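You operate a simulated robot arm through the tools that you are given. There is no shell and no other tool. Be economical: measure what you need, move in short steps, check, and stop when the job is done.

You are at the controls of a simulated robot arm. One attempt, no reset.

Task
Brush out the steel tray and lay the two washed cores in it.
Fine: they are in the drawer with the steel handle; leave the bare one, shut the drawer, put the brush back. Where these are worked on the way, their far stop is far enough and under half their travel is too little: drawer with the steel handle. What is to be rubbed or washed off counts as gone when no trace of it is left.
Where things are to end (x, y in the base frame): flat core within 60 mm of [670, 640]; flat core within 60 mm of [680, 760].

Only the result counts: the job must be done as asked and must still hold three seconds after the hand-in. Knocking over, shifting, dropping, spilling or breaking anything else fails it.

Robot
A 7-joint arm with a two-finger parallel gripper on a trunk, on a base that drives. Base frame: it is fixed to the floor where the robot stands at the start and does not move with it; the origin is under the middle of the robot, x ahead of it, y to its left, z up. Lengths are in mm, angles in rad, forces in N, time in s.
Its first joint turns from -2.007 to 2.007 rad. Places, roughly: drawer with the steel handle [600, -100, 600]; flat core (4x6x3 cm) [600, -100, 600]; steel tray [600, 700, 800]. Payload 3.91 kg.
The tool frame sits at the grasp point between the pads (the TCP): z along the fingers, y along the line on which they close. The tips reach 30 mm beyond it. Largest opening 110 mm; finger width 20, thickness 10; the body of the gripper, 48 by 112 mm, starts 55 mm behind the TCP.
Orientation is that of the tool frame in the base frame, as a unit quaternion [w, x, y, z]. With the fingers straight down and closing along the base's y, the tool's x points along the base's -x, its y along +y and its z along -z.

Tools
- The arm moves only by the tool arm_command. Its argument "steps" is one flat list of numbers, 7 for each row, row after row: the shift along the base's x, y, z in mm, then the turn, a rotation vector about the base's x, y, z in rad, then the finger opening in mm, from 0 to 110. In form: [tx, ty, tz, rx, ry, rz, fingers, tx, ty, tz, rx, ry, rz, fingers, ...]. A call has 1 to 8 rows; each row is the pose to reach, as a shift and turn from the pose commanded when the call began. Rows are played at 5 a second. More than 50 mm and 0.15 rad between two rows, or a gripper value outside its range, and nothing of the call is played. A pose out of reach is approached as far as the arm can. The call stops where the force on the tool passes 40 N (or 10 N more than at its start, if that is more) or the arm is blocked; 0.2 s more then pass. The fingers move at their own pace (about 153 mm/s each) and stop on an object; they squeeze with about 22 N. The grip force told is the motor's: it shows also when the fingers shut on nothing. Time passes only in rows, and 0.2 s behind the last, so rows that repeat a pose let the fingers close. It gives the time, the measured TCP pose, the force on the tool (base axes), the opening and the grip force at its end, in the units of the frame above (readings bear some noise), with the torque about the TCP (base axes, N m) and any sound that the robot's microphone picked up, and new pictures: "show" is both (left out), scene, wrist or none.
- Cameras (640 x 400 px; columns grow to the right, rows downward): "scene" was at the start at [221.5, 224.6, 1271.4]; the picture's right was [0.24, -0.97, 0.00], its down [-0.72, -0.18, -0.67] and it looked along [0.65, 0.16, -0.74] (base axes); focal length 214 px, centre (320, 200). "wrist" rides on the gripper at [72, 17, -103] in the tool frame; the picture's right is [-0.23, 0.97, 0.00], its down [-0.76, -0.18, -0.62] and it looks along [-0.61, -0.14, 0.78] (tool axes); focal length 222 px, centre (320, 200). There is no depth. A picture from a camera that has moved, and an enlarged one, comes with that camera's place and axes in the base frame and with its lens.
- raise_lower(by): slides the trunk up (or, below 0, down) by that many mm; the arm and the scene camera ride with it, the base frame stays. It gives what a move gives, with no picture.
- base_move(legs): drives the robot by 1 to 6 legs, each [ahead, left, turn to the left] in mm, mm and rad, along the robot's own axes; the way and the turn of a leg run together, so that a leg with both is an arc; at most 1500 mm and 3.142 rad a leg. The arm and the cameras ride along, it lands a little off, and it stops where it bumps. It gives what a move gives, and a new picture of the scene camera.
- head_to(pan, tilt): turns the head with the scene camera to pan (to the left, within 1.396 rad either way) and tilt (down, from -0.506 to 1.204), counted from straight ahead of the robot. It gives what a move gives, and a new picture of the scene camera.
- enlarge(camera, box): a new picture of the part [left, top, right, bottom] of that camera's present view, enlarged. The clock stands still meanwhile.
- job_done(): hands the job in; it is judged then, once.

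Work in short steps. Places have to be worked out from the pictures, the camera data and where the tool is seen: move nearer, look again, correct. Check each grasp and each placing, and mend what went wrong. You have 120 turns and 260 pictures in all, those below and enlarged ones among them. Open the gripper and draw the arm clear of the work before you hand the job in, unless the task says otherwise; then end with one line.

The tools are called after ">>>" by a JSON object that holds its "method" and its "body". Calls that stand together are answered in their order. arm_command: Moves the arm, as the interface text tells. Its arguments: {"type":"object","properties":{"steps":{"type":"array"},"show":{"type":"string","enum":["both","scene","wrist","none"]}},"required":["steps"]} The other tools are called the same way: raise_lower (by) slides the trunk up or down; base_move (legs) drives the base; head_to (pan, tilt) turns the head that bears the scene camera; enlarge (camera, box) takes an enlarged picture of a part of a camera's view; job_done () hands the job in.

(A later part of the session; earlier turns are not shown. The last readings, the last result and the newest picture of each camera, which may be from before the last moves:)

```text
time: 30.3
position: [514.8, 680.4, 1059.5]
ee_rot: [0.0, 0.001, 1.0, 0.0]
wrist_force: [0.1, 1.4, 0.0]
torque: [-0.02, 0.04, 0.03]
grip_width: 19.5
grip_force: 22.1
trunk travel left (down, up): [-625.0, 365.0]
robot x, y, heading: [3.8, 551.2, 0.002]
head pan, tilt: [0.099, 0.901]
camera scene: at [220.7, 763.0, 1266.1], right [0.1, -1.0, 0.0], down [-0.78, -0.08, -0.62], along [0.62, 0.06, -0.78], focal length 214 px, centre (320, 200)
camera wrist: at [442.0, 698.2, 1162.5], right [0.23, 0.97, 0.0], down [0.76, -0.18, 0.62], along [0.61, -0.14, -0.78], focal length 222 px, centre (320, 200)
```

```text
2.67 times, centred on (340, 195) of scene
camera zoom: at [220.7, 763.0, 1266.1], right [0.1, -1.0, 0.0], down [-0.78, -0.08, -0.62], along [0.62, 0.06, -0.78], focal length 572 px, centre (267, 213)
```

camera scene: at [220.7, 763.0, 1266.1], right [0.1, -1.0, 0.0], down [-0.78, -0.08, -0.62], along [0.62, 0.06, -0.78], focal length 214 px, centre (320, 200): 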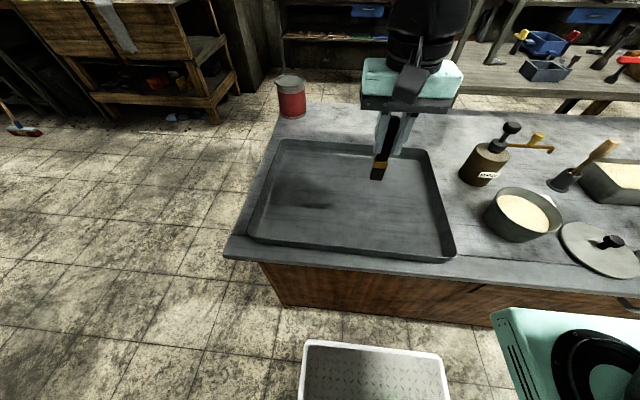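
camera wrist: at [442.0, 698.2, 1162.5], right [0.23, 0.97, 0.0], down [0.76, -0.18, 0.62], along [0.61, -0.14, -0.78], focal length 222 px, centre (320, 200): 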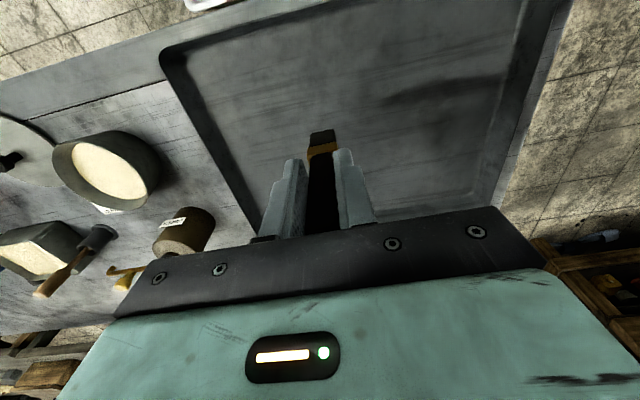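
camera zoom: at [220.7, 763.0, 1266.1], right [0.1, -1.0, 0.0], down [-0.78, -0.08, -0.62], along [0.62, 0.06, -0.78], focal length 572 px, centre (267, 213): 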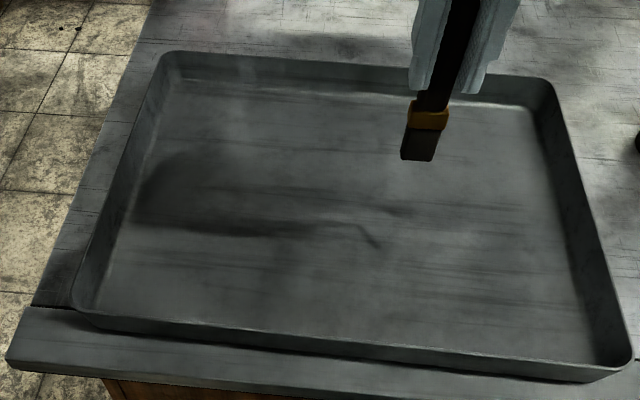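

Tray is clean; the dark smudge is the arm's shadow. Returning the arm to the earlier posture and driving back right to return the brush.

>>> {"method": "arm_command", "body": {"steps": [-15, -28, 20, 0, 0, 0, 10, -30, -56, 40, 0, 0, 0, 10, -46, -84, 56, 0, 0, 0, 10], "show": "none"}}

>>> {"method": "base_move", "body": {"legs": [[0, -550, 0]]}}

>>> {"method": "head_to", "body": {"pan": -0.5, "tilt": 0.9}}

>>> {"method": "enlarge", "body": {"camera": "wrist", "box": [240, 40, 400, 240]}}

```text
time: 31.1
position: [469.6, 597.2, 1115.8]
ee_rot: [-0.001, 0.001, 1.0, 0.0]
wrist_force: [0.4, 1.3, 0.0]
torque: [-0.01, 0.03, 0.02]
grip_width: 19.4
grip_force: 22.1
trunk travel left (down, up): [-625.0, 365.0]
robot x, y, heading: [2.2, 550.0, -0.003]
head pan, tilt: [0.099, 0.901]
```

```text
time: 34.2
position: [469.3, 42.6, 1117.4]
ee_rot: [0.0, 0.003, 1.0, 0.0]
wrist_force: [0.2, -0.2, -0.9]
torque: [-0.02, -0.02, 0.01]
grip_width: 19.5
grip_force: 21.8
trunk travel left (down, up): [-625.0, 365.0]
robot x, y, heading: [-1.8, -1.0, -0.004]
head pan, tilt: [0.099, 0.901]
camera scene: at [219.8, 208.2, 1266.2], right [0.1, -1.0, 0.0], down [-0.78, -0.07, -0.62], along [0.62, 0.06, -0.78], focal length 214 px, centre (320, 200)
```

scene: 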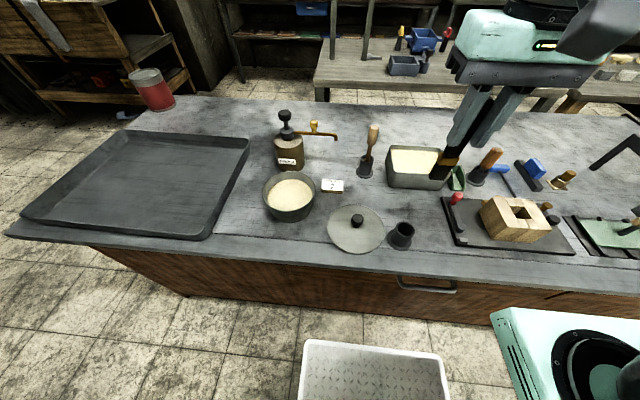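

```text
time: 35.2
position: [468.9, 41.4, 1116.8]
ee_rot: [0.001, 0.001, 1.0, 0.0]
wrist_force: [-0.4, -0.3, -0.9]
torque: [0.0, -0.01, 0.03]
grip_width: 19.5
grip_force: 21.9
trunk travel left (down, up): [-625.0, 365.0]
robot x, y, heading: [-1.7, -6.5, -0.004]
head pan, tilt: [-0.499, 0.901]
camera scene: at [210.8, 164.7, 1266.2], right [-0.48, -0.88, 0.0], down [-0.69, 0.38, -0.62], along [0.54, -0.3, -0.78], focal length 214 px, centre (320, 200)
```

scene: 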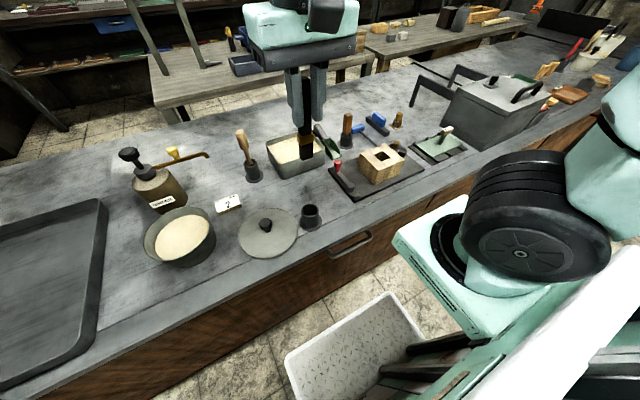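

```text
2.00 times, centred on (320, 140) of wrist
camera zoom: at [394.7, 59.5, 1219.3], right [0.23, 0.97, 0.0], down [0.76, -0.18, 0.62], along [0.61, -0.14, -0.78], focal length 444 px, centre (320, 320)
```

zoom: 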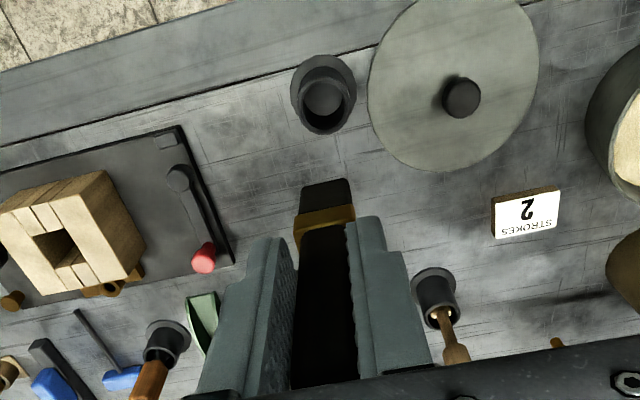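

Landed 5 mm to the right. Correcting to (470, 47) and lowering to just above the cup rim to check alignment.

>>> {"method": "arm_command", "body": {"steps": [1, 5, -40, 0, 0, 0, 10, 1, 5, -80, 0, 0, 0, 10, 1, 5, -117, 0, 0, 0, 10, 1, 5, -142, 0, 0, 0, 10], "show": "none"}}

>>> {"method": "enlarge", "body": {"camera": "wrist", "box": [240, 40, 400, 240]}}

>>> {"method": "enlarge", "body": {"camera": "scene", "box": [240, 120, 380, 240]}}

```text
time: 36.2
position: [469.1, 45.2, 974.0]
ee_rot: [0.0, 0.003, 1.0, 0.001]
wrist_force: [0.0, -0.3, -0.7]
torque: [-0.02, -0.01, -0.01]
grip_width: 19.8
grip_force: 21.7
trunk travel left (down, up): [-625.0, 365.0]
robot x, y, heading: [-2.7, -0.4, -0.005]
head pan, tilt: [-0.499, 0.901]
```

```text
2.00 times, centred on (320, 140) of wrist
camera zoom: at [395.3, 64.5, 1076.4], right [0.23, 0.97, 0.0], down [0.76, -0.18, 0.62], along [0.61, -0.14, -0.78], focal length 444 px, centre (320, 320)
```

zoom: 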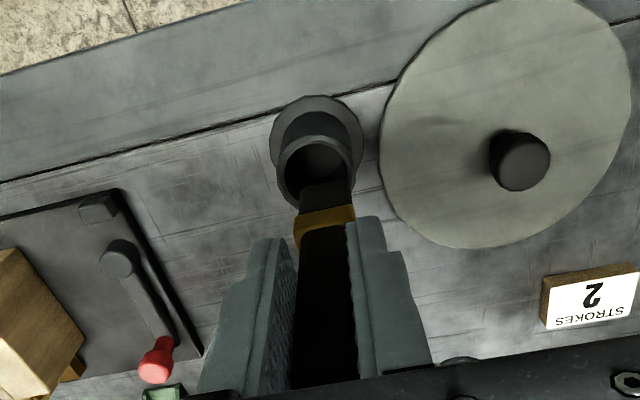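

```text
3.33 times, centred on (310, 180) of scene
camera zoom: at [210.6, 164.6, 1266.3], right [-0.48, -0.88, 0.0], down [-0.69, 0.38, -0.62], along [0.54, -0.3, -0.78], focal length 715 px, centre (353, 267)
```

zoom: 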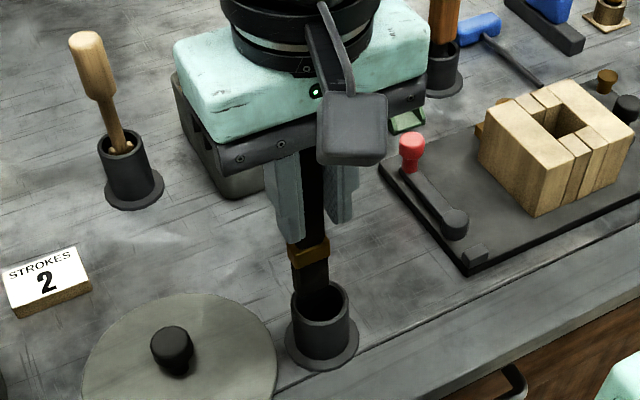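

The bristles sit about 3–4 mm to the +y side of the cup centre. Shifting and lowering gently into the cup.

>>> {"method": "arm_command", "body": {"steps": [0, -3.5, 0, 0, 0, 0, 10, 0, -3.5, -12, 0, 0, 0, 10, 0, -3.5, -24, 0, 0, 0, 10], "show": "none"}}

>>> {"method": "enlarge", "body": {"camera": "scene", "box": [260, 150, 370, 240]}}

>>> {"method": "enlarge", "body": {"camera": "wrist", "box": [260, 60, 380, 200]}}

```text
time: 37.0
position: [469.9, 43.9, 950.1]
ee_rot: [0.001, 0.002, 1.0, 0.0]
wrist_force: [0.6, 0.6, -0.3]
torque: [-0.02, -0.02, 0.03]
grip_width: 19.4
grip_force: 22.2
trunk travel left (down, up): [-625.0, 365.0]
robot x, y, heading: [-1.0, -5.4, -0.002]
head pan, tilt: [-0.499, 0.901]
```

```text
4.44 times, centred on (315, 195) of scene
camera zoom: at [210.7, 164.6, 1266.3], right [-0.48, -0.88, 0.0], down [-0.69, 0.38, -0.62], along [0.54, -0.3, -0.78], focal length 953 px, centre (342, 222)
```

zoom: 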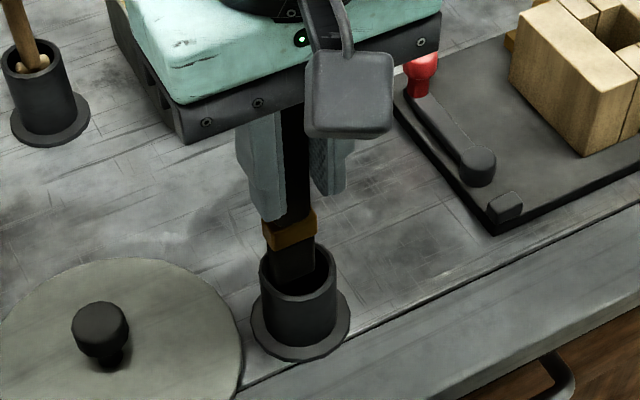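

```text
2.86 times, centred on (320, 130) of wrist
camera zoom: at [395.9, 61.4, 1052.9], right [0.23, 0.97, 0.0], down [0.76, -0.18, 0.62], along [0.61, -0.14, -0.78], focal length 635 px, centre (320, 400)
```

zoom: 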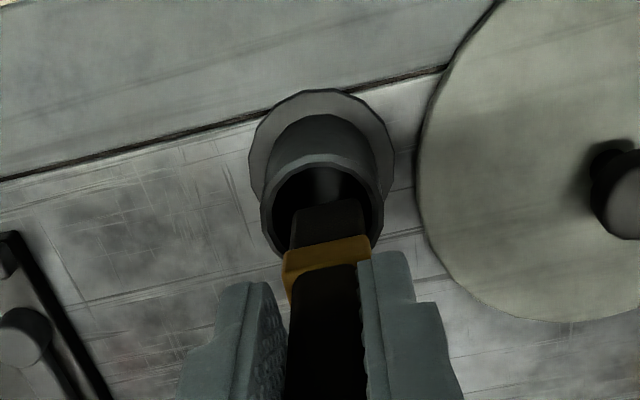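

Entering the rim; I'll nudge slightly toward the centre and continue down to near the original height.

>>> {"method": "arm_command", "body": {"steps": [-2, -2.5, 0, 0, 0, 0, 10, -2, -2.5, -10, 0, 0, 0, 10, -2, -2.5, -20, 0, 0, 0, 10, -2, -2.5, -28, 0, 0, 0, 10], "show": "none"}}

>>> {"method": "enlarge", "body": {"camera": "scene", "box": [260, 150, 370, 240]}}

>>> {"method": "enlarge", "body": {"camera": "wrist", "box": [260, 60, 380, 200]}}

```text
time: 38.0
position: [467.9, 39.9, 921.6]
ee_rot: [0.0, 0.002, 1.0, 0.0]
wrist_force: [0.2, -0.2, -0.3]
torque: [-0.04, 0.01, 0.01]
grip_width: 19.8
grip_force: 22.3
trunk travel left (down, up): [-625.0, 365.0]
robot x, y, heading: [0.5, 0.8, -0.005]
head pan, tilt: [-0.499, 0.901]
```

```text
4.44 times, centred on (315, 195) of scene
camera zoom: at [210.7, 164.6, 1266.3], right [-0.48, -0.88, 0.0], down [-0.69, 0.38, -0.62], along [0.54, -0.3, -0.78], focal length 953 px, centre (342, 222)
```

zoom: 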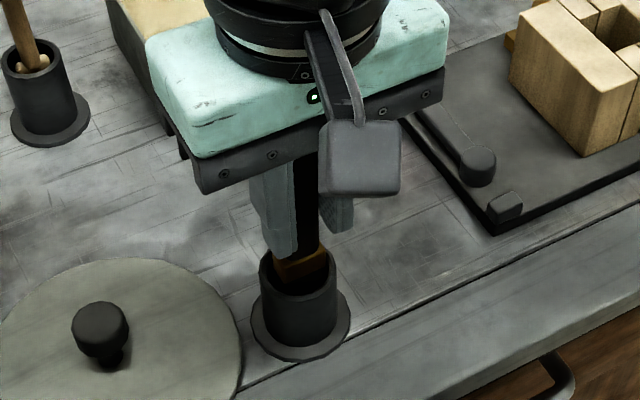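

```text
2.86 times, centred on (320, 130) of wrist
camera zoom: at [393.7, 58.3, 1024.9], right [0.23, 0.97, 0.0], down [0.76, -0.18, 0.62], along [0.61, -0.14, -0.78], focal length 635 px, centre (320, 400)
```

zoom: 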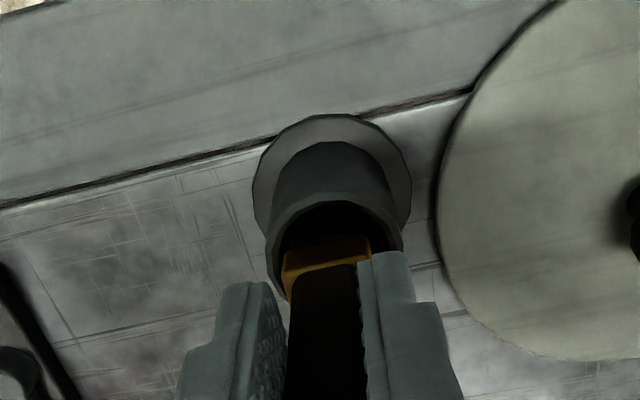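

Well centred. Lowering the last few millimetres until contact.

>>> {"method": "arm_command", "body": {"steps": [0, 0.5, -2, 0, 0, 0, 10, 0, 0.5, -4, 0, 0, 0, 10], "show": "none"}}

```text
time: 38.6
position: [468.2, 41.1, 918.7]
ee_rot: [0.0, 0.002, 1.0, 0.0]
wrist_force: [-0.3, 1.1, 0.7]
torque: [0.01, -0.03, 0.01]
grip_width: 19.7
grip_force: 22.4
trunk travel left (down, up): [-625.0, 365.0]
robot x, y, heading: [-0.5, -4.5, -0.008]
head pan, tilt: [-0.499, 0.901]
```

>>> {"method": "arm_command", "body": {"steps": [0, 0, -2, 0, 0, 0, 10, 0, 0, -4, 0, 0, 0, 10], "show": "none"}}

```text
time: 39.2
position: [468.2, 41.0, 914.9]
ee_rot: [0.001, 0.002, 1.0, 0.0]
wrist_force: [0.5, 0.4, -1.1]
torque: [0.0, 0.02, 0.02]
grip_width: 19.6
grip_force: 22.2
trunk travel left (down, up): [-625.0, 365.0]
robot x, y, heading: [-1.0, -1.2, -0.004]
head pan, tilt: [-0.499, 0.901]
```

>>> {"method": "arm_command", "body": {"steps": [0, 0, -2, 0, 0, 0, 10, 0, 0, -5, 0, 0, 0, 10], "show": "wrist"}}

```text
time: 39.8
position: [466.4, 41.0, 909.9]
ee_rot: [0.001, 0.001, 1.0, 0.001]
wrist_force: [-0.1, -1.5, 16.3]
torque: [-0.13, -0.11, -0.01]
grip_width: 19.4
grip_force: 21.9
trunk travel left (down, up): [-625.0, 365.0]
robot x, y, heading: [0.4, -7.2, -0.003]
head pan, tilt: [-0.499, 0.901]
camera wrist: at [393.3, 59.1, 1012.7], right [0.23, 0.97, 0.0], down [0.76, -0.18, 0.62], along [0.61, -0.14, -0.78], focal length 222 px, centre (320, 200)
```

wrist: 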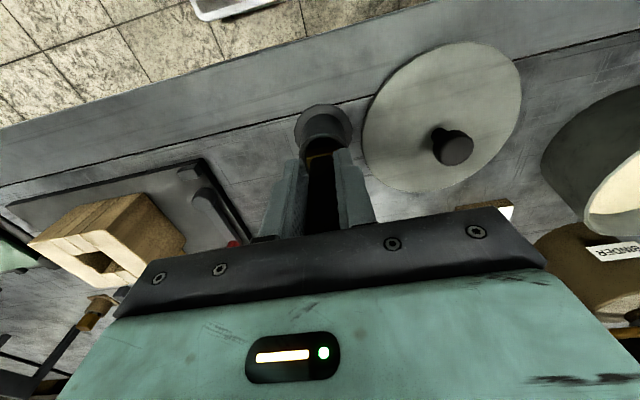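

On the cup floor. Relieving the pressure, opening and rising.

>>> {"method": "arm_command", "body": {"steps": [0, 0, 2, 0, 0, 0, 10, 0, 0, 2, 0, 0, 0, 45, 0, 0, 2, 0, 0, 0, 60, 0, 0, 35, 0, 0, 0, 60, 0, 0, 80, 0, 0, 0, 60, 0, 0, 125, 0, 0, 0, 60, 0, 0, 170, 0, 0, 0, 60], "show": "both"}}

>>> {"method": "enlarge", "body": {"camera": "scene", "box": [240, 120, 380, 240]}}

```text
time: 41.4
position: [464.3, 41.0, 1080.0]
ee_rot: [0.0, 0.001, 1.0, 0.0]
wrist_force: [-0.3, -0.6, -0.1]
torque: [0.03, 0.03, 0.02]
grip_width: 59.7
grip_force: 0.2
trunk travel left (down, up): [-625.0, 365.0]
robot x, y, heading: [0.2, -2.1, -0.006]
head pan, tilt: [-0.499, 0.901]
camera scene: at [211.1, 164.7, 1266.1], right [-0.48, -0.88, 0.0], down [-0.69, 0.38, -0.62], along [0.54, -0.3, -0.78], focal length 214 px, centre (320, 200)
camera wrist: at [392.4, 59.5, 1182.5], right [0.23, 0.97, 0.0], down [0.76, -0.18, 0.62], along [0.61, -0.14, -0.78], focal length 222 px, centre (320, 200)
```

scene: 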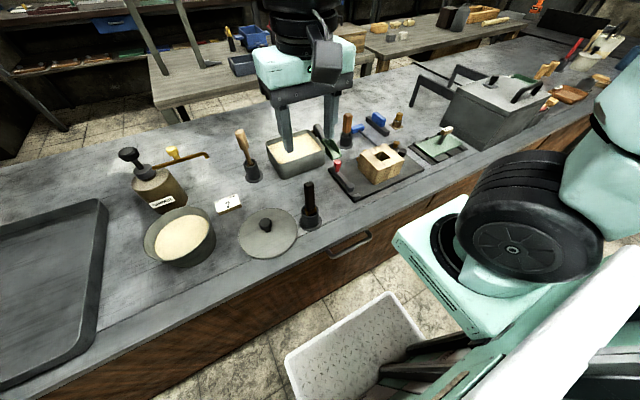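
wrist: 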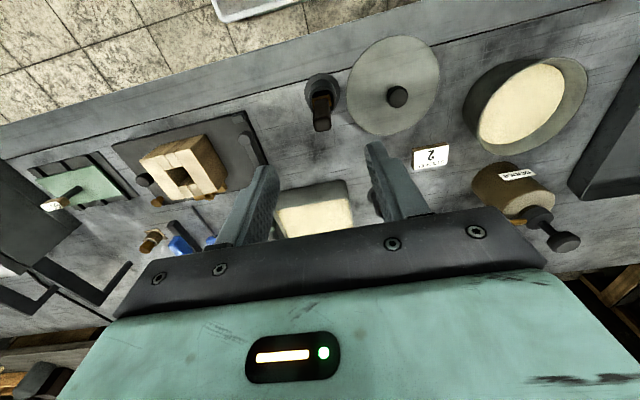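

```text
3.33 times, centred on (310, 180) of scene
camera zoom: at [211.1, 164.7, 1266.1], right [-0.48, -0.88, 0.0], down [-0.69, 0.38, -0.62], along [0.54, -0.3, -0.78], focal length 715 px, centre (353, 267)
```

zoom: 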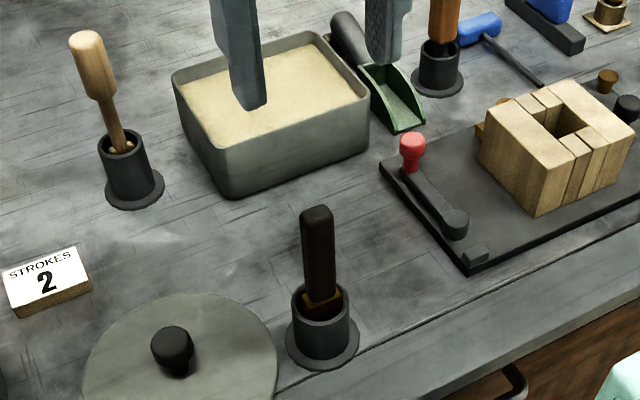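

Brush is back and upright. Now looking at the drawer front.

>>> {"method": "head_to", "body": {"pan": -0.7, "tilt": 1.0}}

>>> {"method": "enlarge", "body": {"camera": "scene", "box": [160, 180, 480, 360]}}

```text
time: 42.2
position: [465.9, 41.9, 1079.5]
ee_rot: [0.0, 0.002, 1.0, 0.0]
wrist_force: [0.0, -0.4, -0.3]
torque: [-0.02, -0.01, 0.01]
grip_width: 60.1
grip_force: 0.1
trunk travel left (down, up): [-625.0, 365.0]
robot x, y, heading: [-3.9, -7.5, -0.004]
head pan, tilt: [-0.7, 1.0]
camera scene: at [197.8, 156.0, 1259.0], right [-0.65, -0.76, 0.0], down [-0.64, 0.54, -0.54], along [0.41, -0.35, -0.84], focal length 214 px, centre (320, 200)
```

scene: 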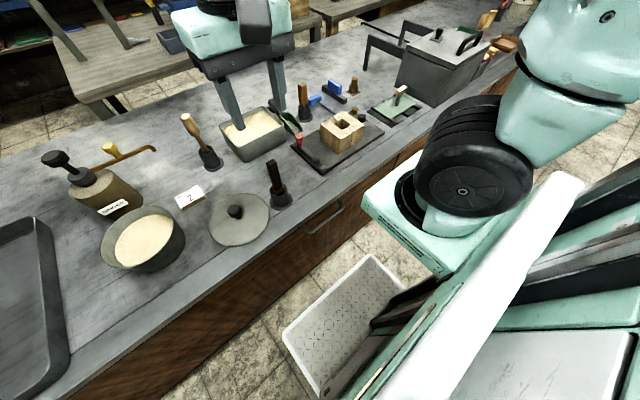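

```text
2.00 times, centred on (320, 270) of scene
camera zoom: at [197.8, 156.0, 1259.0], right [-0.65, -0.76, 0.0], down [-0.64, 0.54, -0.54], along [0.41, -0.35, -0.84], focal length 429 px, centre (320, 60)
```

zoom: 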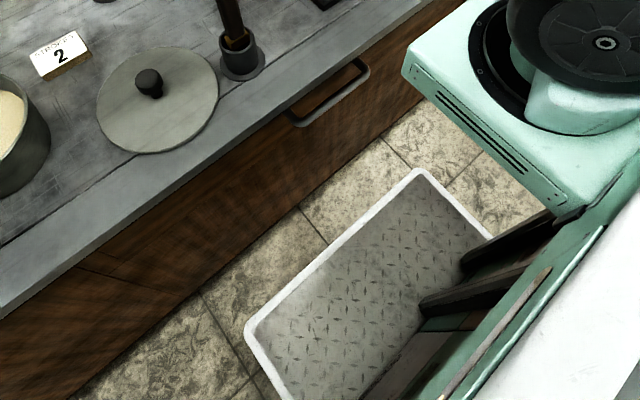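

The handle is a steel bail just under the front edge, near x≈400, y≈-50. I'll back the robot off for a better view and room to pull.

>>> {"method": "base_move", "body": {"legs": [[-420, 0, 0]]}}

>>> {"method": "head_to", "body": {"pan": -0.25, "tilt": 0.7}}

```text
time: 44.8
position: [44.8, 42.9, 1078.2]
ee_rot: [0.001, 0.002, 1.0, 0.0]
wrist_force: [-0.1, 0.6, 0.5]
torque: [0.01, -0.05, -0.04]
grip_width: 60.0
grip_force: 0.0
trunk travel left (down, up): [-625.0, 365.0]
robot x, y, heading: [-418.7, -3.2, -0.001]
head pan, tilt: [-0.7, 1.0]
camera scene: at [-222.8, 157.6, 1259.0], right [-0.65, -0.76, 0.0], down [-0.64, 0.54, -0.54], along [0.41, -0.35, -0.84], focal length 214 px, centre (320, 200)
```

scene: 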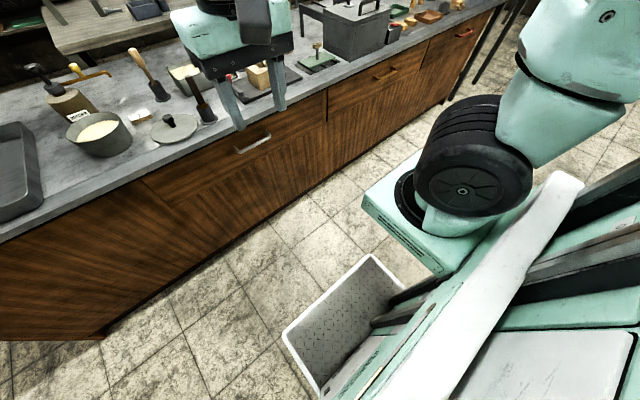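

```text
time: 45.7
position: [46.3, 43.2, 1080.0]
ee_rot: [0.0, 0.001, 1.0, 0.0]
wrist_force: [-0.6, -0.8, 0.4]
torque: [-0.02, 0.0, -0.03]
grip_width: 59.9
grip_force: 0.0
trunk travel left (down, up): [-625.0, 365.0]
robot x, y, heading: [-423.3, -3.0, -0.004]
head pan, tilt: [-0.25, 0.7]
camera scene: at [-193.7, 181.3, 1282.3], right [-0.25, -0.97, 0.0], down [-0.62, 0.16, -0.76], along [0.74, -0.19, -0.64], focal length 214 px, centre (320, 200)
```

scene: 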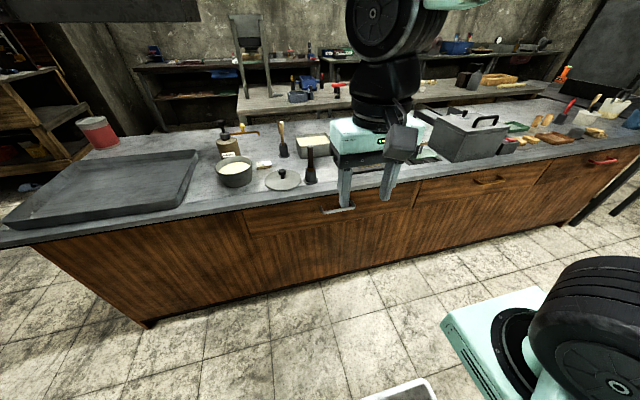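

Three drawers; the steel handle is at the left, near y≈-60. Turning the tool horizontal (pointing at the bench, jaws closing vertically) in two calls.

>>> {"method": "arm_command", "body": {"steps": [5, -8, -12, 0.0863, -0.0863, -0.0863, 60, 10, -16, -24, 0.1726, -0.1726, -0.1726, 60, 15, -24, -36, 0.2589, -0.2589, -0.2589, 60, 20, -32, -48, 0.3452, -0.3452, -0.3452, 60, 25, -40, -60, 0.4315, -0.4315, -0.4315, 60, 30, -48, -72, 0.5178, -0.5178, -0.5178, 60, 35, -56, -84, 0.6041, -0.6041, -0.6041, 60], "show": "none"}}

>>> {"method": "arm_command", "body": {"steps": [5, -7, -20, 0.0863, -0.0863, -0.0863, 60, 10, -14, -40, 0.1726, -0.1726, -0.1726, 60, 15, -21, -60, 0.2589, -0.2589, -0.2589, 60, 20, -28, -80, 0.3452, -0.3452, -0.3452, 60, 25, -35, -100, 0.4315, -0.4315, -0.4315, 60, 30, -42, -120, 0.5178, -0.5178, -0.5178, 60, 35, -48, -140, 0.6051, -0.6051, -0.6051, 60], "show": "both"}}

```text
time: 47.5
position: [193.6, -87.4, 1064.2]
ee_rot: [0.34, 0.394, 0.816, 0.253]
wrist_force: [0.4, 0.6, 0.4]
torque: [-0.03, -0.02, -0.01]
grip_width: 59.9
grip_force: 0.2
out of reach, approached as far as the arm can: row 4, 5, 6, 7
trunk travel left (down, up): [-625.0, 365.0]
robot x, y, heading: [-421.8, -0.3, -0.002]
head pan, tilt: [-0.25, 0.7]
stopped in row 7: the arm was blocked; the commanded pose is now the measured one
```

```text
refused: row 7 steps farther than a row can; nothing moved
```

The rotation stalled because the pose was too close to the robot. Now further out, I'll finish the remaining 0.9 rad turn here.

>>> {"method": "arm_command", "body": {"steps": [8, 3, -5, 0.0875, -0.106, -0.0575, 60, 16, 6, -10, 0.175, -0.212, -0.115, 60, 24, 9, -15, 0.2625, -0.318, -0.1725, 60, 32, 12, -20, 0.35, -0.424, -0.23, 60, 40, 15, -25, 0.4375, -0.53, -0.2875, 60, 45, 18, -30, 0.526, -0.637, -0.346, 60], "show": "both"}}

```text
time: 48.9
position: [265.9, -99.3, 1150.3]
ee_rot: [0.499, 0.5, 0.501, 0.5]
wrist_force: [-0.9, -0.1, 0.1]
torque: [0.01, -0.02, 0.03]
grip_width: 60.1
grip_force: 0.0
out of reach, approached as far as the arm can: row 1, 2, 3, 4, 5, 6
trunk travel left (down, up): [-625.0, 365.0]
robot x, y, heading: [-423.0, -4.2, -0.006]
head pan, tilt: [-0.25, 0.7]
camera scene: at [-193.7, 181.4, 1282.4], right [-0.25, -0.97, 0.0], down [-0.62, 0.16, -0.76], along [0.74, -0.19, -0.64], focal length 214 px, centre (320, 200)
camera wrist: at [161.6, -28.4, 1166.3], right [0.0, -0.23, 0.97], down [-0.62, -0.76, -0.18], along [0.78, -0.61, -0.14], focal length 222 px, centre (320, 200)
```

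scene: 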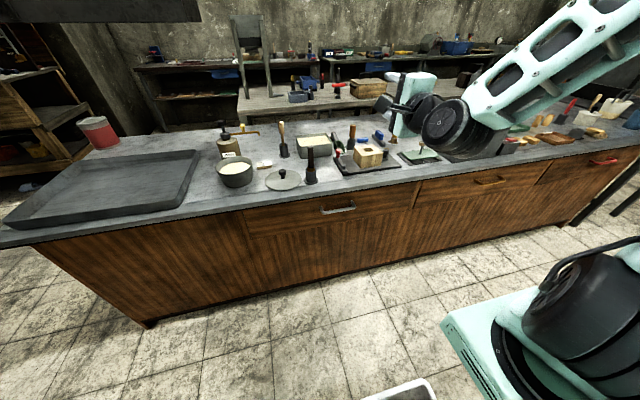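
wrist: 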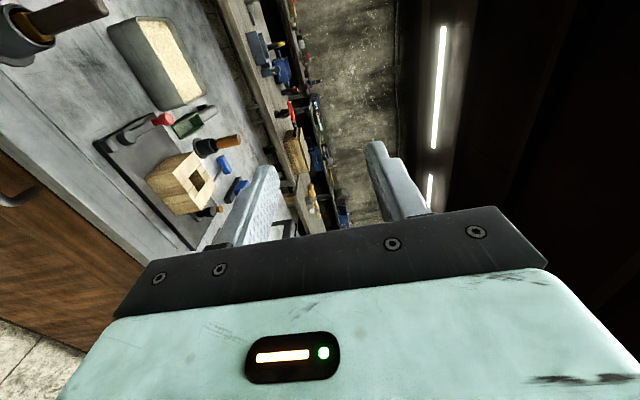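

Tool is now horizontal. The handle is estimated at about (398, -46, 705); I'll lower the trunk to bring the hand to that height.

>>> {"method": "raise_lower", "body": {"by": -400}}

>>> {"method": "head_to", "body": {"pan": -0.3, "tilt": 0.3}}

>>> {"method": "enlarge", "body": {"camera": "wrist", "box": [0, 0, 640, 400]}}

```text
time: 52.7
position: [266.6, -100.5, 750.1]
ee_rot: [0.498, 0.5, 0.502, 0.499]
wrist_force: [-0.9, -0.7, 0.3]
torque: [-0.02, 0.0, 0.04]
grip_width: 59.9
grip_force: 0.0
trunk travel left (down, up): [-225.0, 765.0]
robot x, y, heading: [-419.0, -6.2, -0.002]
head pan, tilt: [-0.25, 0.7]
```

```text
time: 53.6
position: [266.3, -101.7, 750.5]
ee_rot: [0.5, 0.5, 0.501, 0.499]
wrist_force: [-0.2, 0.3, -0.2]
torque: [-0.01, 0.02, -0.03]
grip_width: 60.1
grip_force: 0.1
trunk travel left (down, up): [-225.0, 765.0]
robot x, y, heading: [-421.2, -1.7, -0.001]
head pan, tilt: [-0.3, 0.3]
camera scene: at [-186.9, 174.8, 918.4], right [-0.3, -0.95, 0.0], down [-0.28, 0.09, -0.95], along [0.91, -0.29, -0.3], focal length 214 px, centre (320, 200)
```

scene: 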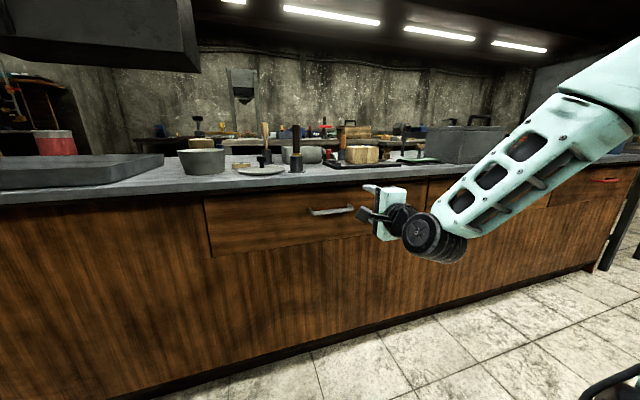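

```text
1.00 times, centred on (320, 200) of wrist
camera zoom: at [161.6, -28.3, 766.1], right [0.0, -0.23, 0.97], down [-0.62, -0.76, -0.18], along [0.78, -0.61, -0.14], focal length 222 px, centre (320, 200)
```

zoom: 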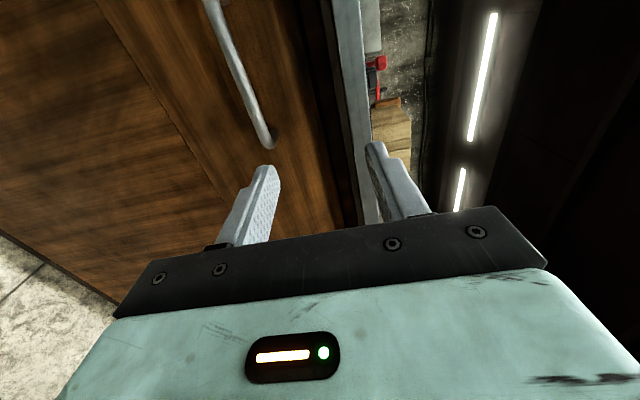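

The handle bar appears at z≈689, spanning y from about +25 to -118, with x≈395. Aligning the jaws in front of its middle.

>>> {"method": "arm_command", "body": {"steps": [0, 14, -20, 0, 0, 0, 60, 0, 28, -40, 0, 0, 0, 60, 0, 42, -60, 0, 0, 0, 60, 20, 55, -61, 0, 0, 0, 60, 44, 55, -61, 0, 0, 0, 60], "show": "both"}}

```text
time: 54.8
position: [261.5, -83.9, 754.8]
ee_rot: [0.499, 0.5, 0.501, 0.5]
wrist_force: [0.4, 0.2, 0.9]
torque: [0.01, 0.0, -0.01]
grip_width: 60.0
grip_force: 0.1
out of reach, approached as far as the arm can: row 1, 2, 3, 4, 5
trunk travel left (down, up): [-225.0, 765.0]
robot x, y, heading: [-422.7, -4.3, -0.005]
head pan, tilt: [-0.3, 0.3]
camera scene: at [-186.9, 174.8, 918.5], right [-0.3, -0.95, 0.0], down [-0.28, 0.09, -0.96], along [0.91, -0.29, -0.3], focal length 214 px, centre (320, 200)
camera wrist: at [156.9, -9.6, 772.1], right [0.0, -0.23, 0.97], down [-0.62, -0.76, -0.17], along [0.78, -0.61, -0.14], focal length 222 px, centre (320, 200)
```

scene: 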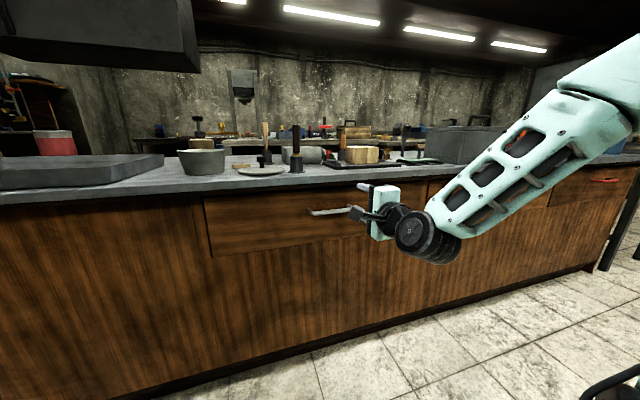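
wrist: 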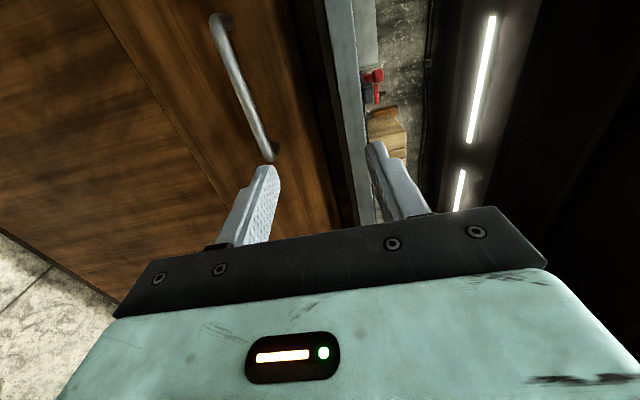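

The arm is at a joint limit in this posture, so I'll use the trunk and base for alignment instead: trunk down 66, base left 38 and ahead 40.

>>> {"method": "raise_lower", "body": {"by": -66}}

>>> {"method": "base_move", "body": {"legs": [[40, 38, 0]]}}

>>> {"method": "enlarge", "body": {"camera": "wrist", "box": [0, 0, 640, 400]}}

```text
time: 55.8
position: [262.9, -83.0, 689.5]
ee_rot: [0.499, 0.501, 0.501, 0.499]
wrist_force: [-0.3, 0.5, 0.0]
torque: [0.05, -0.01, 0.02]
grip_width: 60.2
grip_force: 0.0
trunk travel left (down, up): [-159.0, 831.0]
robot x, y, heading: [-422.8, -1.6, -0.001]
head pan, tilt: [-0.3, 0.3]
```

```text
time: 56.8
position: [302.1, -44.6, 688.0]
ee_rot: [0.499, 0.5, 0.501, 0.499]
wrist_force: [0.2, -0.5, 0.9]
torque: [0.01, -0.03, 0.0]
grip_width: 60.2
grip_force: 0.0
trunk travel left (down, up): [-159.0, 831.0]
robot x, y, heading: [-382.8, 38.4, -0.003]
head pan, tilt: [-0.3, 0.3]
camera scene: at [-146.6, 212.9, 852.5], right [-0.3, -0.95, 0.0], down [-0.28, 0.09, -0.96], along [0.91, -0.29, -0.3], focal length 214 px, centre (320, 200)
```

scene: 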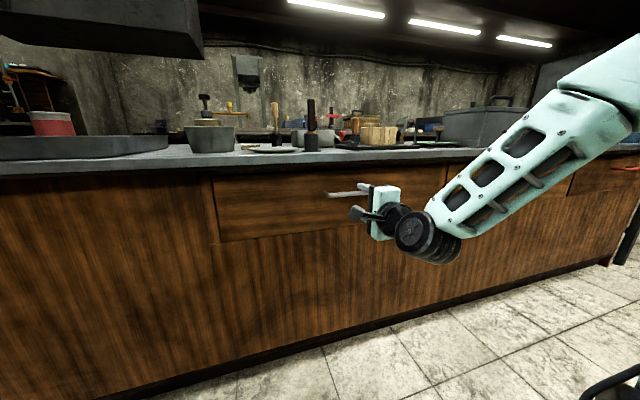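

```text
1.00 times, centred on (320, 200) of wrist
camera zoom: at [197.1, 28.3, 706.0], right [0.0, -0.23, 0.97], down [-0.62, -0.76, -0.17], along [0.78, -0.61, -0.14], focal length 222 px, centre (320, 200)
```

zoom: 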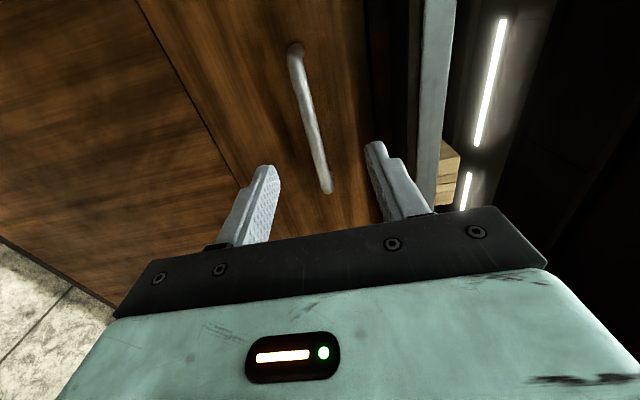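

The bar now sits at z≈681, x≈415, within the jaws' height. Lowering 6 mm and advancing 70 mm.

>>> {"method": "raise_lower", "body": {"by": -6}}

>>> {"method": "base_move", "body": {"legs": [[65, -3, 0]]}}

>>> {"method": "enlarge", "body": {"camera": "wrist", "box": [0, 0, 640, 400]}}

>>> {"method": "enlarge", "body": {"camera": "scene", "box": [300, 150, 460, 250]}}

```text
time: 57.3
position: [301.5, -44.3, 683.9]
ee_rot: [0.499, 0.5, 0.501, 0.5]
wrist_force: [0.0, -0.5, -0.8]
torque: [0.01, 0.01, -0.01]
grip_width: 59.8
grip_force: 0.0
trunk travel left (down, up): [-153.0, 837.0]
robot x, y, heading: [-379.4, 38.3, -0.004]
head pan, tilt: [-0.3, 0.3]
```

```text
time: 58.3
position: [365.9, -48.2, 682.6]
ee_rot: [0.498, 0.501, 0.501, 0.5]
wrist_force: [0.4, 0.1, 1.2]
torque: [0.0, 0.04, -0.02]
grip_width: 59.9
grip_force: 0.1
trunk travel left (down, up): [-153.0, 837.0]
robot x, y, heading: [-318.2, 36.4, -0.001]
head pan, tilt: [-0.3, 0.3]
camera scene: at [-82.4, 209.8, 846.5], right [-0.3, -0.95, 0.0], down [-0.28, 0.09, -0.96], along [0.91, -0.29, -0.3], focal length 214 px, centre (320, 200)
```

scene: 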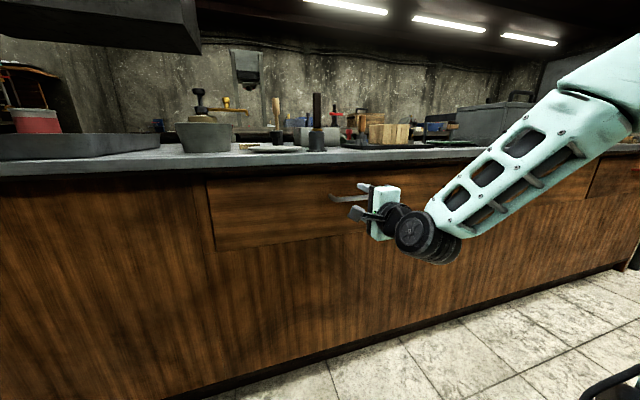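

```text
1.00 times, centred on (320, 200) of wrist
camera zoom: at [261.4, 25.2, 700.0], right [0.0, -0.23, 0.97], down [-0.62, -0.76, -0.17], along [0.78, -0.61, -0.14], focal length 222 px, centre (320, 200)
```

zoom: 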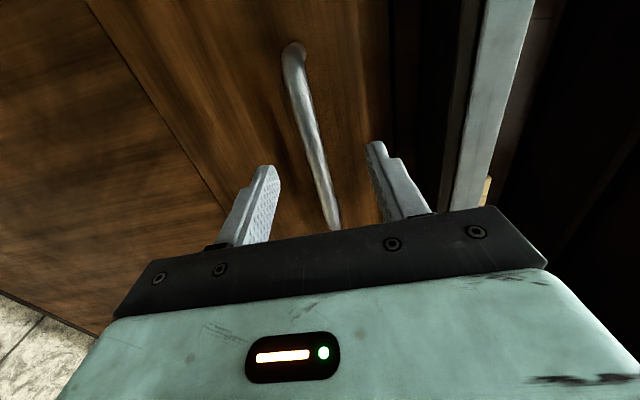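

```text
4.00 times, centred on (380, 200) of scene
camera zoom: at [-82.4, 209.8, 846.5], right [-0.3, -0.95, 0.0], down [-0.28, 0.09, -0.96], along [0.91, -0.29, -0.3], focal length 858 px, centre (80, 200)
```

zoom: 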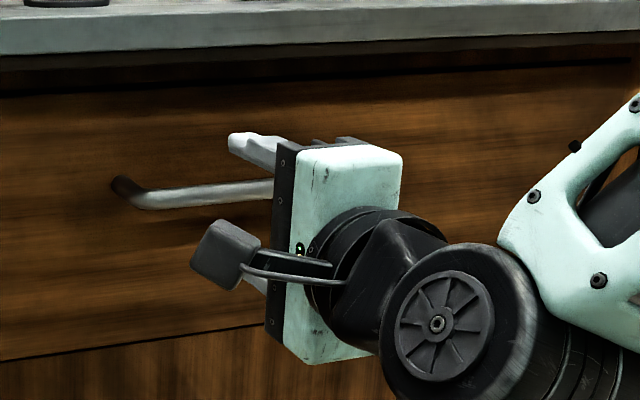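

The bar is centred between the jaws. Advancing 30 mm more.

>>> {"method": "base_move", "body": {"legs": [[30, 0, 0]]}}

>>> {"method": "enlarge", "body": {"camera": "wrist", "box": [160, 0, 480, 240]}}

>>> {"method": "enlarge", "body": {"camera": "scene", "box": [300, 150, 460, 250]}}

```text
time: 59.1
position: [395.9, -48.5, 682.8]
ee_rot: [0.498, 0.5, 0.502, 0.5]
wrist_force: [-0.7, -0.8, -0.5]
torque: [-0.02, 0.0, -0.02]
grip_width: 59.9
grip_force: 0.0
trunk travel left (down, up): [-153.0, 837.0]
robot x, y, heading: [-286.8, 34.1, -0.005]
head pan, tilt: [-0.3, 0.3]
camera scene: at [-52.1, 209.6, 846.5], right [-0.3, -0.95, 0.0], down [-0.28, 0.09, -0.96], along [0.91, -0.29, -0.3], focal length 214 px, centre (320, 200)
```

scene: 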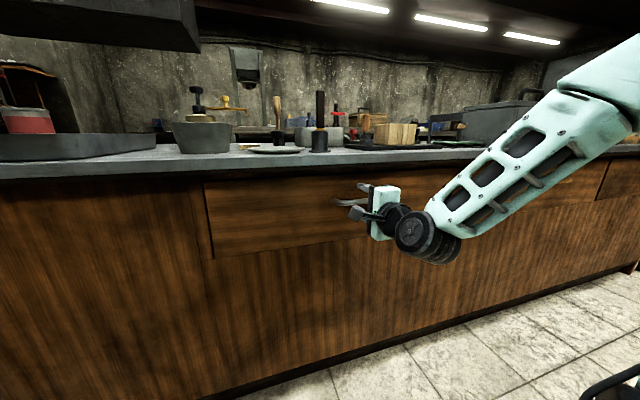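

```text
1.67 times, centred on (320, 120) of wrist
camera zoom: at [291.6, 25.0, 700.0], right [0.0, -0.23, 0.97], down [-0.62, -0.76, -0.17], along [0.78, -0.61, -0.14], focal length 370 px, centre (320, 333)
```

zoom: 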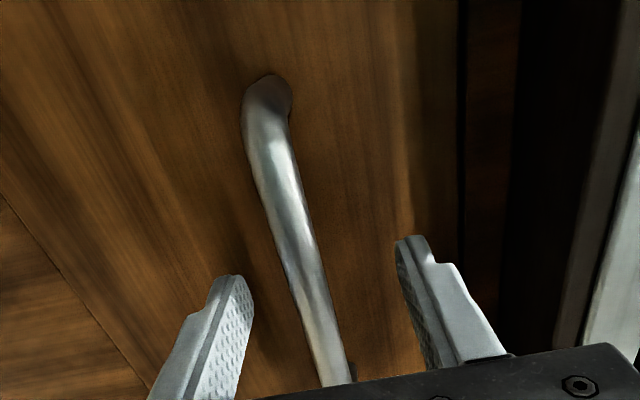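

```text
4.00 times, centred on (380, 200) of scene
camera zoom: at [-52.1, 209.6, 846.5], right [-0.3, -0.95, 0.0], down [-0.28, 0.09, -0.96], along [0.91, -0.29, -0.3], focal length 858 px, centre (80, 200)
```

zoom: 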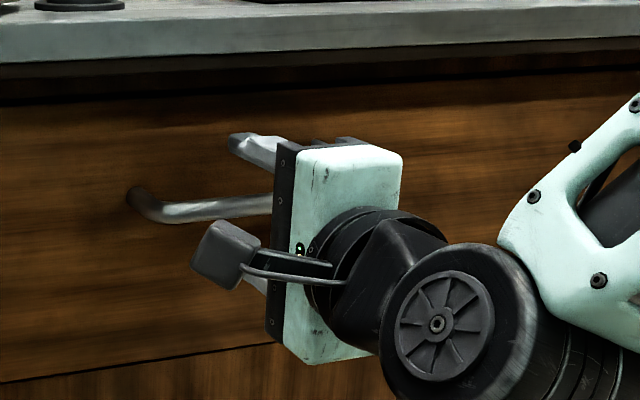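

Tips should now be past the bar. Closing to grip it.

>>> {"method": "arm_command", "body": {"steps": [0, 0, 0, 0, 0, 0, 0, 0, 0, 0, 0, 0, 0, 0, 0, 0, 0, 0, 0, 0, 0], "show": "none"}}

>>> {"method": "enlarge", "body": {"camera": "wrist", "box": [160, 0, 480, 240]}}

```text
time: 59.9
position: [396.6, -47.4, 679.1]
ee_rot: [0.495, 0.502, 0.504, 0.498]
wrist_force: [-2.2, 3.8, -32.2]
torque: [0.02, 0.38, -0.02]
grip_width: 13.7
grip_force: 44.6
trunk travel left (down, up): [-153.0, 837.0]
robot x, y, heading: [-290.2, 32.8, -0.003]
head pan, tilt: [-0.3, 0.3]
```

```text
1.67 times, centred on (320, 120) of wrist
camera zoom: at [291.4, 25.0, 697.7], right [0.01, -0.23, 0.97], down [-0.62, -0.76, -0.17], along [0.78, -0.6, -0.15], focal length 370 px, centre (320, 333)
```

zoom: 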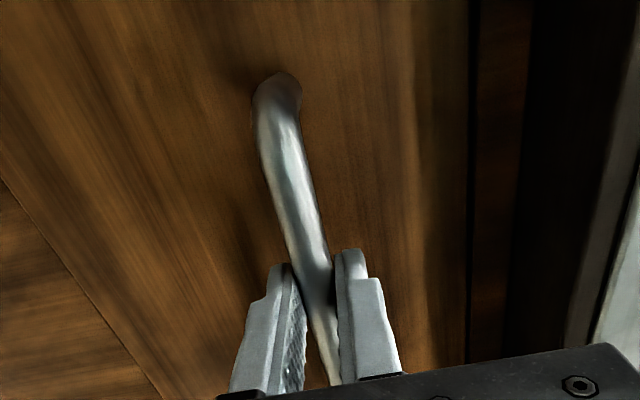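

Gripped on the bar. The -32 N vertical load means the bar is ~4 mm lower, so I'll lower the trunk to relieve it and then back off to pull the drawer.

>>> {"method": "raise_lower", "body": {"by": -5}}

>>> {"method": "base_move", "body": {"legs": [[-100, 0, 0]]}}

```text
time: 60.5
position: [396.5, -48.4, 679.6]
ee_rot: [0.499, 0.499, 0.501, 0.501]
wrist_force: [-11.5, -0.5, -3.8]
torque: [0.04, 0.0, 0.35]
grip_width: 13.5
grip_force: 45.0
trunk travel left (down, up): [-148.0, 842.0]
robot x, y, heading: [-285.8, 33.0, -0.005]
head pan, tilt: [-0.3, 0.3]
```

```text
time: 61.6
position: [294.9, -47.5, 680.1]
ee_rot: [0.5, 0.5, 0.5, 0.5]
wrist_force: [1.9, -3.5, 14.7]
torque: [0.02, -0.25, -0.07]
grip_width: 13.7
grip_force: 45.1
trunk travel left (down, up): [-148.0, 842.0]
robot x, y, heading: [-386.2, 34.7, -0.002]
head pan, tilt: [-0.3, 0.3]
camera scene: at [-153.0, 210.0, 841.8], right [-0.3, -0.95, 0.0], down [-0.28, 0.09, -0.96], along [0.91, -0.29, -0.3], focal length 214 px, centre (320, 200)
```

scene: 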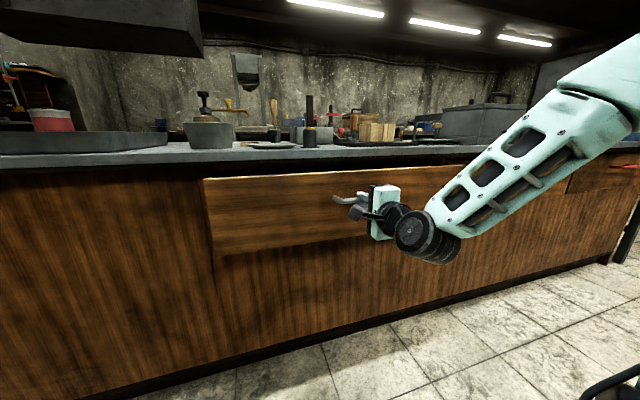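

The drawer is coming open. Continuing to pull.

>>> {"method": "base_move", "body": {"legs": [[-120, 0, 0]]}}

```text
time: 62.9
position: [175.4, -48.5, 679.6]
ee_rot: [0.501, 0.5, 0.499, 0.5]
wrist_force: [0.2, 4.6, 7.8]
torque: [0.08, -0.13, 0.0]
grip_width: 13.6
grip_force: 44.5
trunk travel left (down, up): [-148.0, 842.0]
robot x, y, heading: [-506.1, 33.8, -0.002]
head pan, tilt: [-0.3, 0.3]
camera scene: at [-272.7, 210.3, 841.6], right [-0.3, -0.95, 0.0], down [-0.28, 0.09, -0.96], along [0.91, -0.29, -0.3], focal length 214 px, centre (320, 200)
```

scene: 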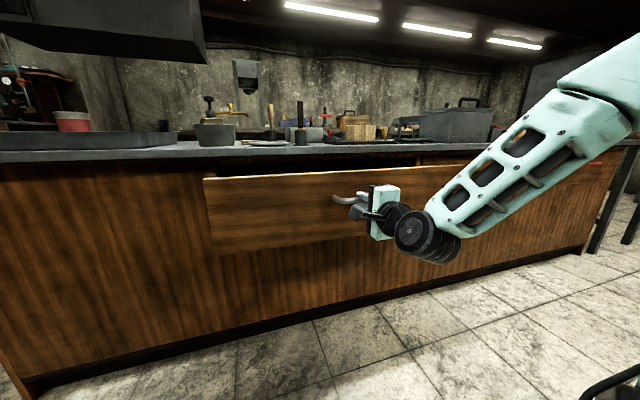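

Open by about 220 mm with little resistance. Another 70 mm.

>>> {"method": "base_move", "body": {"legs": [[-70, 0, 0]]}}

```text
time: 63.9
position: [105.2, -47.6, 680.7]
ee_rot: [0.501, 0.5, 0.5, 0.499]
wrist_force: [1.2, -4.0, 3.8]
torque: [-0.04, -0.09, 0.21]
grip_width: 13.7
grip_force: 45.2
trunk travel left (down, up): [-148.0, 842.0]
robot x, y, heading: [-578.2, 34.5, -0.006]
head pan, tilt: [-0.3, 0.3]
camera scene: at [-343.4, 210.5, 841.5], right [-0.3, -0.95, 0.0], down [-0.28, 0.09, -0.96], along [0.91, -0.29, -0.3], focal length 214 px, centre (320, 200)
```

scene: 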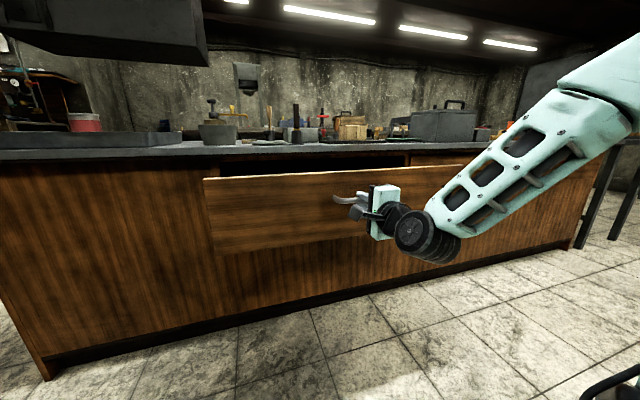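

Open 290 mm, likely most of the travel. I'll release, back off, and raise the trunk to look inside.

>>> {"method": "arm_command", "body": {"steps": [0, 0, 0, 0, 0, 0, 60, 0, 0, 0, 0, 0, 0, 60], "show": "none"}}

>>> {"method": "base_move", "body": {"legs": [[-80, 0, 0]]}}

>>> {"method": "raise_lower", "body": {"by": 471}}

>>> {"method": "head_to", "body": {"pan": -0.35, "tilt": 0.7}}

```text
time: 64.5
position: [105.3, -47.5, 679.5]
ee_rot: [0.5, 0.501, 0.5, 0.499]
wrist_force: [0.4, 0.6, 0.5]
torque: [0.01, -0.01, 0.0]
grip_width: 59.8
grip_force: 0.1
trunk travel left (down, up): [-148.0, 842.0]
robot x, y, heading: [-578.0, 36.4, -0.006]
head pan, tilt: [-0.3, 0.3]
```

```text
time: 65.5
position: [24.4, -47.4, 679.8]
ee_rot: [0.501, 0.5, 0.499, 0.5]
wrist_force: [-0.2, 0.5, -0.1]
torque: [0.01, 0.01, 0.04]
grip_width: 60.0
grip_force: 0.0
trunk travel left (down, up): [-148.0, 842.0]
robot x, y, heading: [-657.7, 33.5, -0.005]
head pan, tilt: [-0.3, 0.3]
camera scene: at [-423.3, 210.9, 841.5], right [-0.3, -0.95, 0.0], down [-0.28, 0.09, -0.96], along [0.91, -0.29, -0.3], focal length 214 px, centre (320, 200)
```

scene: 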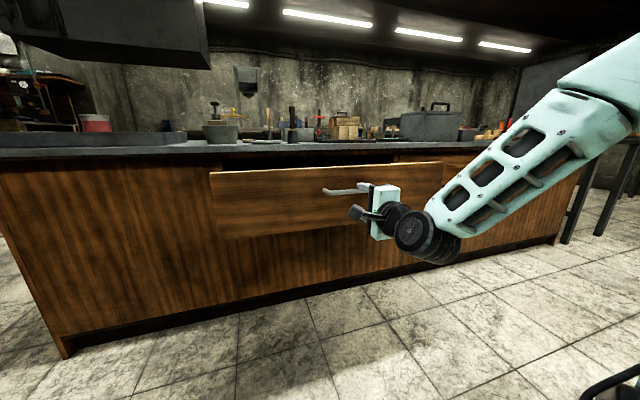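

```text
refused: 471 is not a number from -400 to 400
```

```text
time: 66.4
position: [25.5, -47.8, 679.7]
ee_rot: [0.5, 0.5, 0.5, 0.5]
wrist_force: [0.0, -1.0, -0.2]
torque: [0.02, 0.03, -0.04]
grip_width: 60.0
grip_force: 0.0
trunk travel left (down, up): [-148.0, 842.0]
robot x, y, heading: [-657.2, 35.2, -0.007]
head pan, tilt: [-0.351, 0.7]
camera scene: at [-432.7, 209.3, 805.5], right [-0.35, -0.94, 0.0], down [-0.6, 0.22, -0.77], along [0.72, -0.27, -0.64], focal length 214 px, centre (320, 200)
```

scene: 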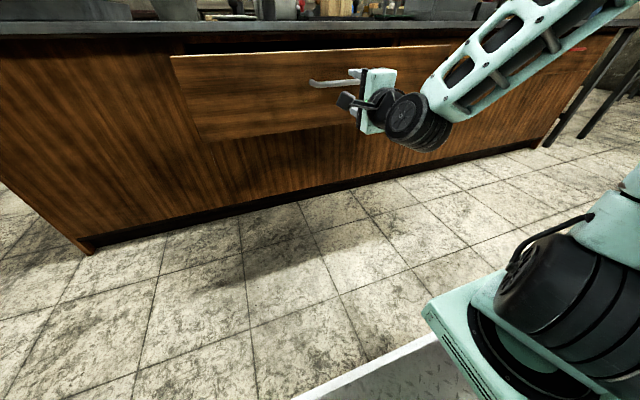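

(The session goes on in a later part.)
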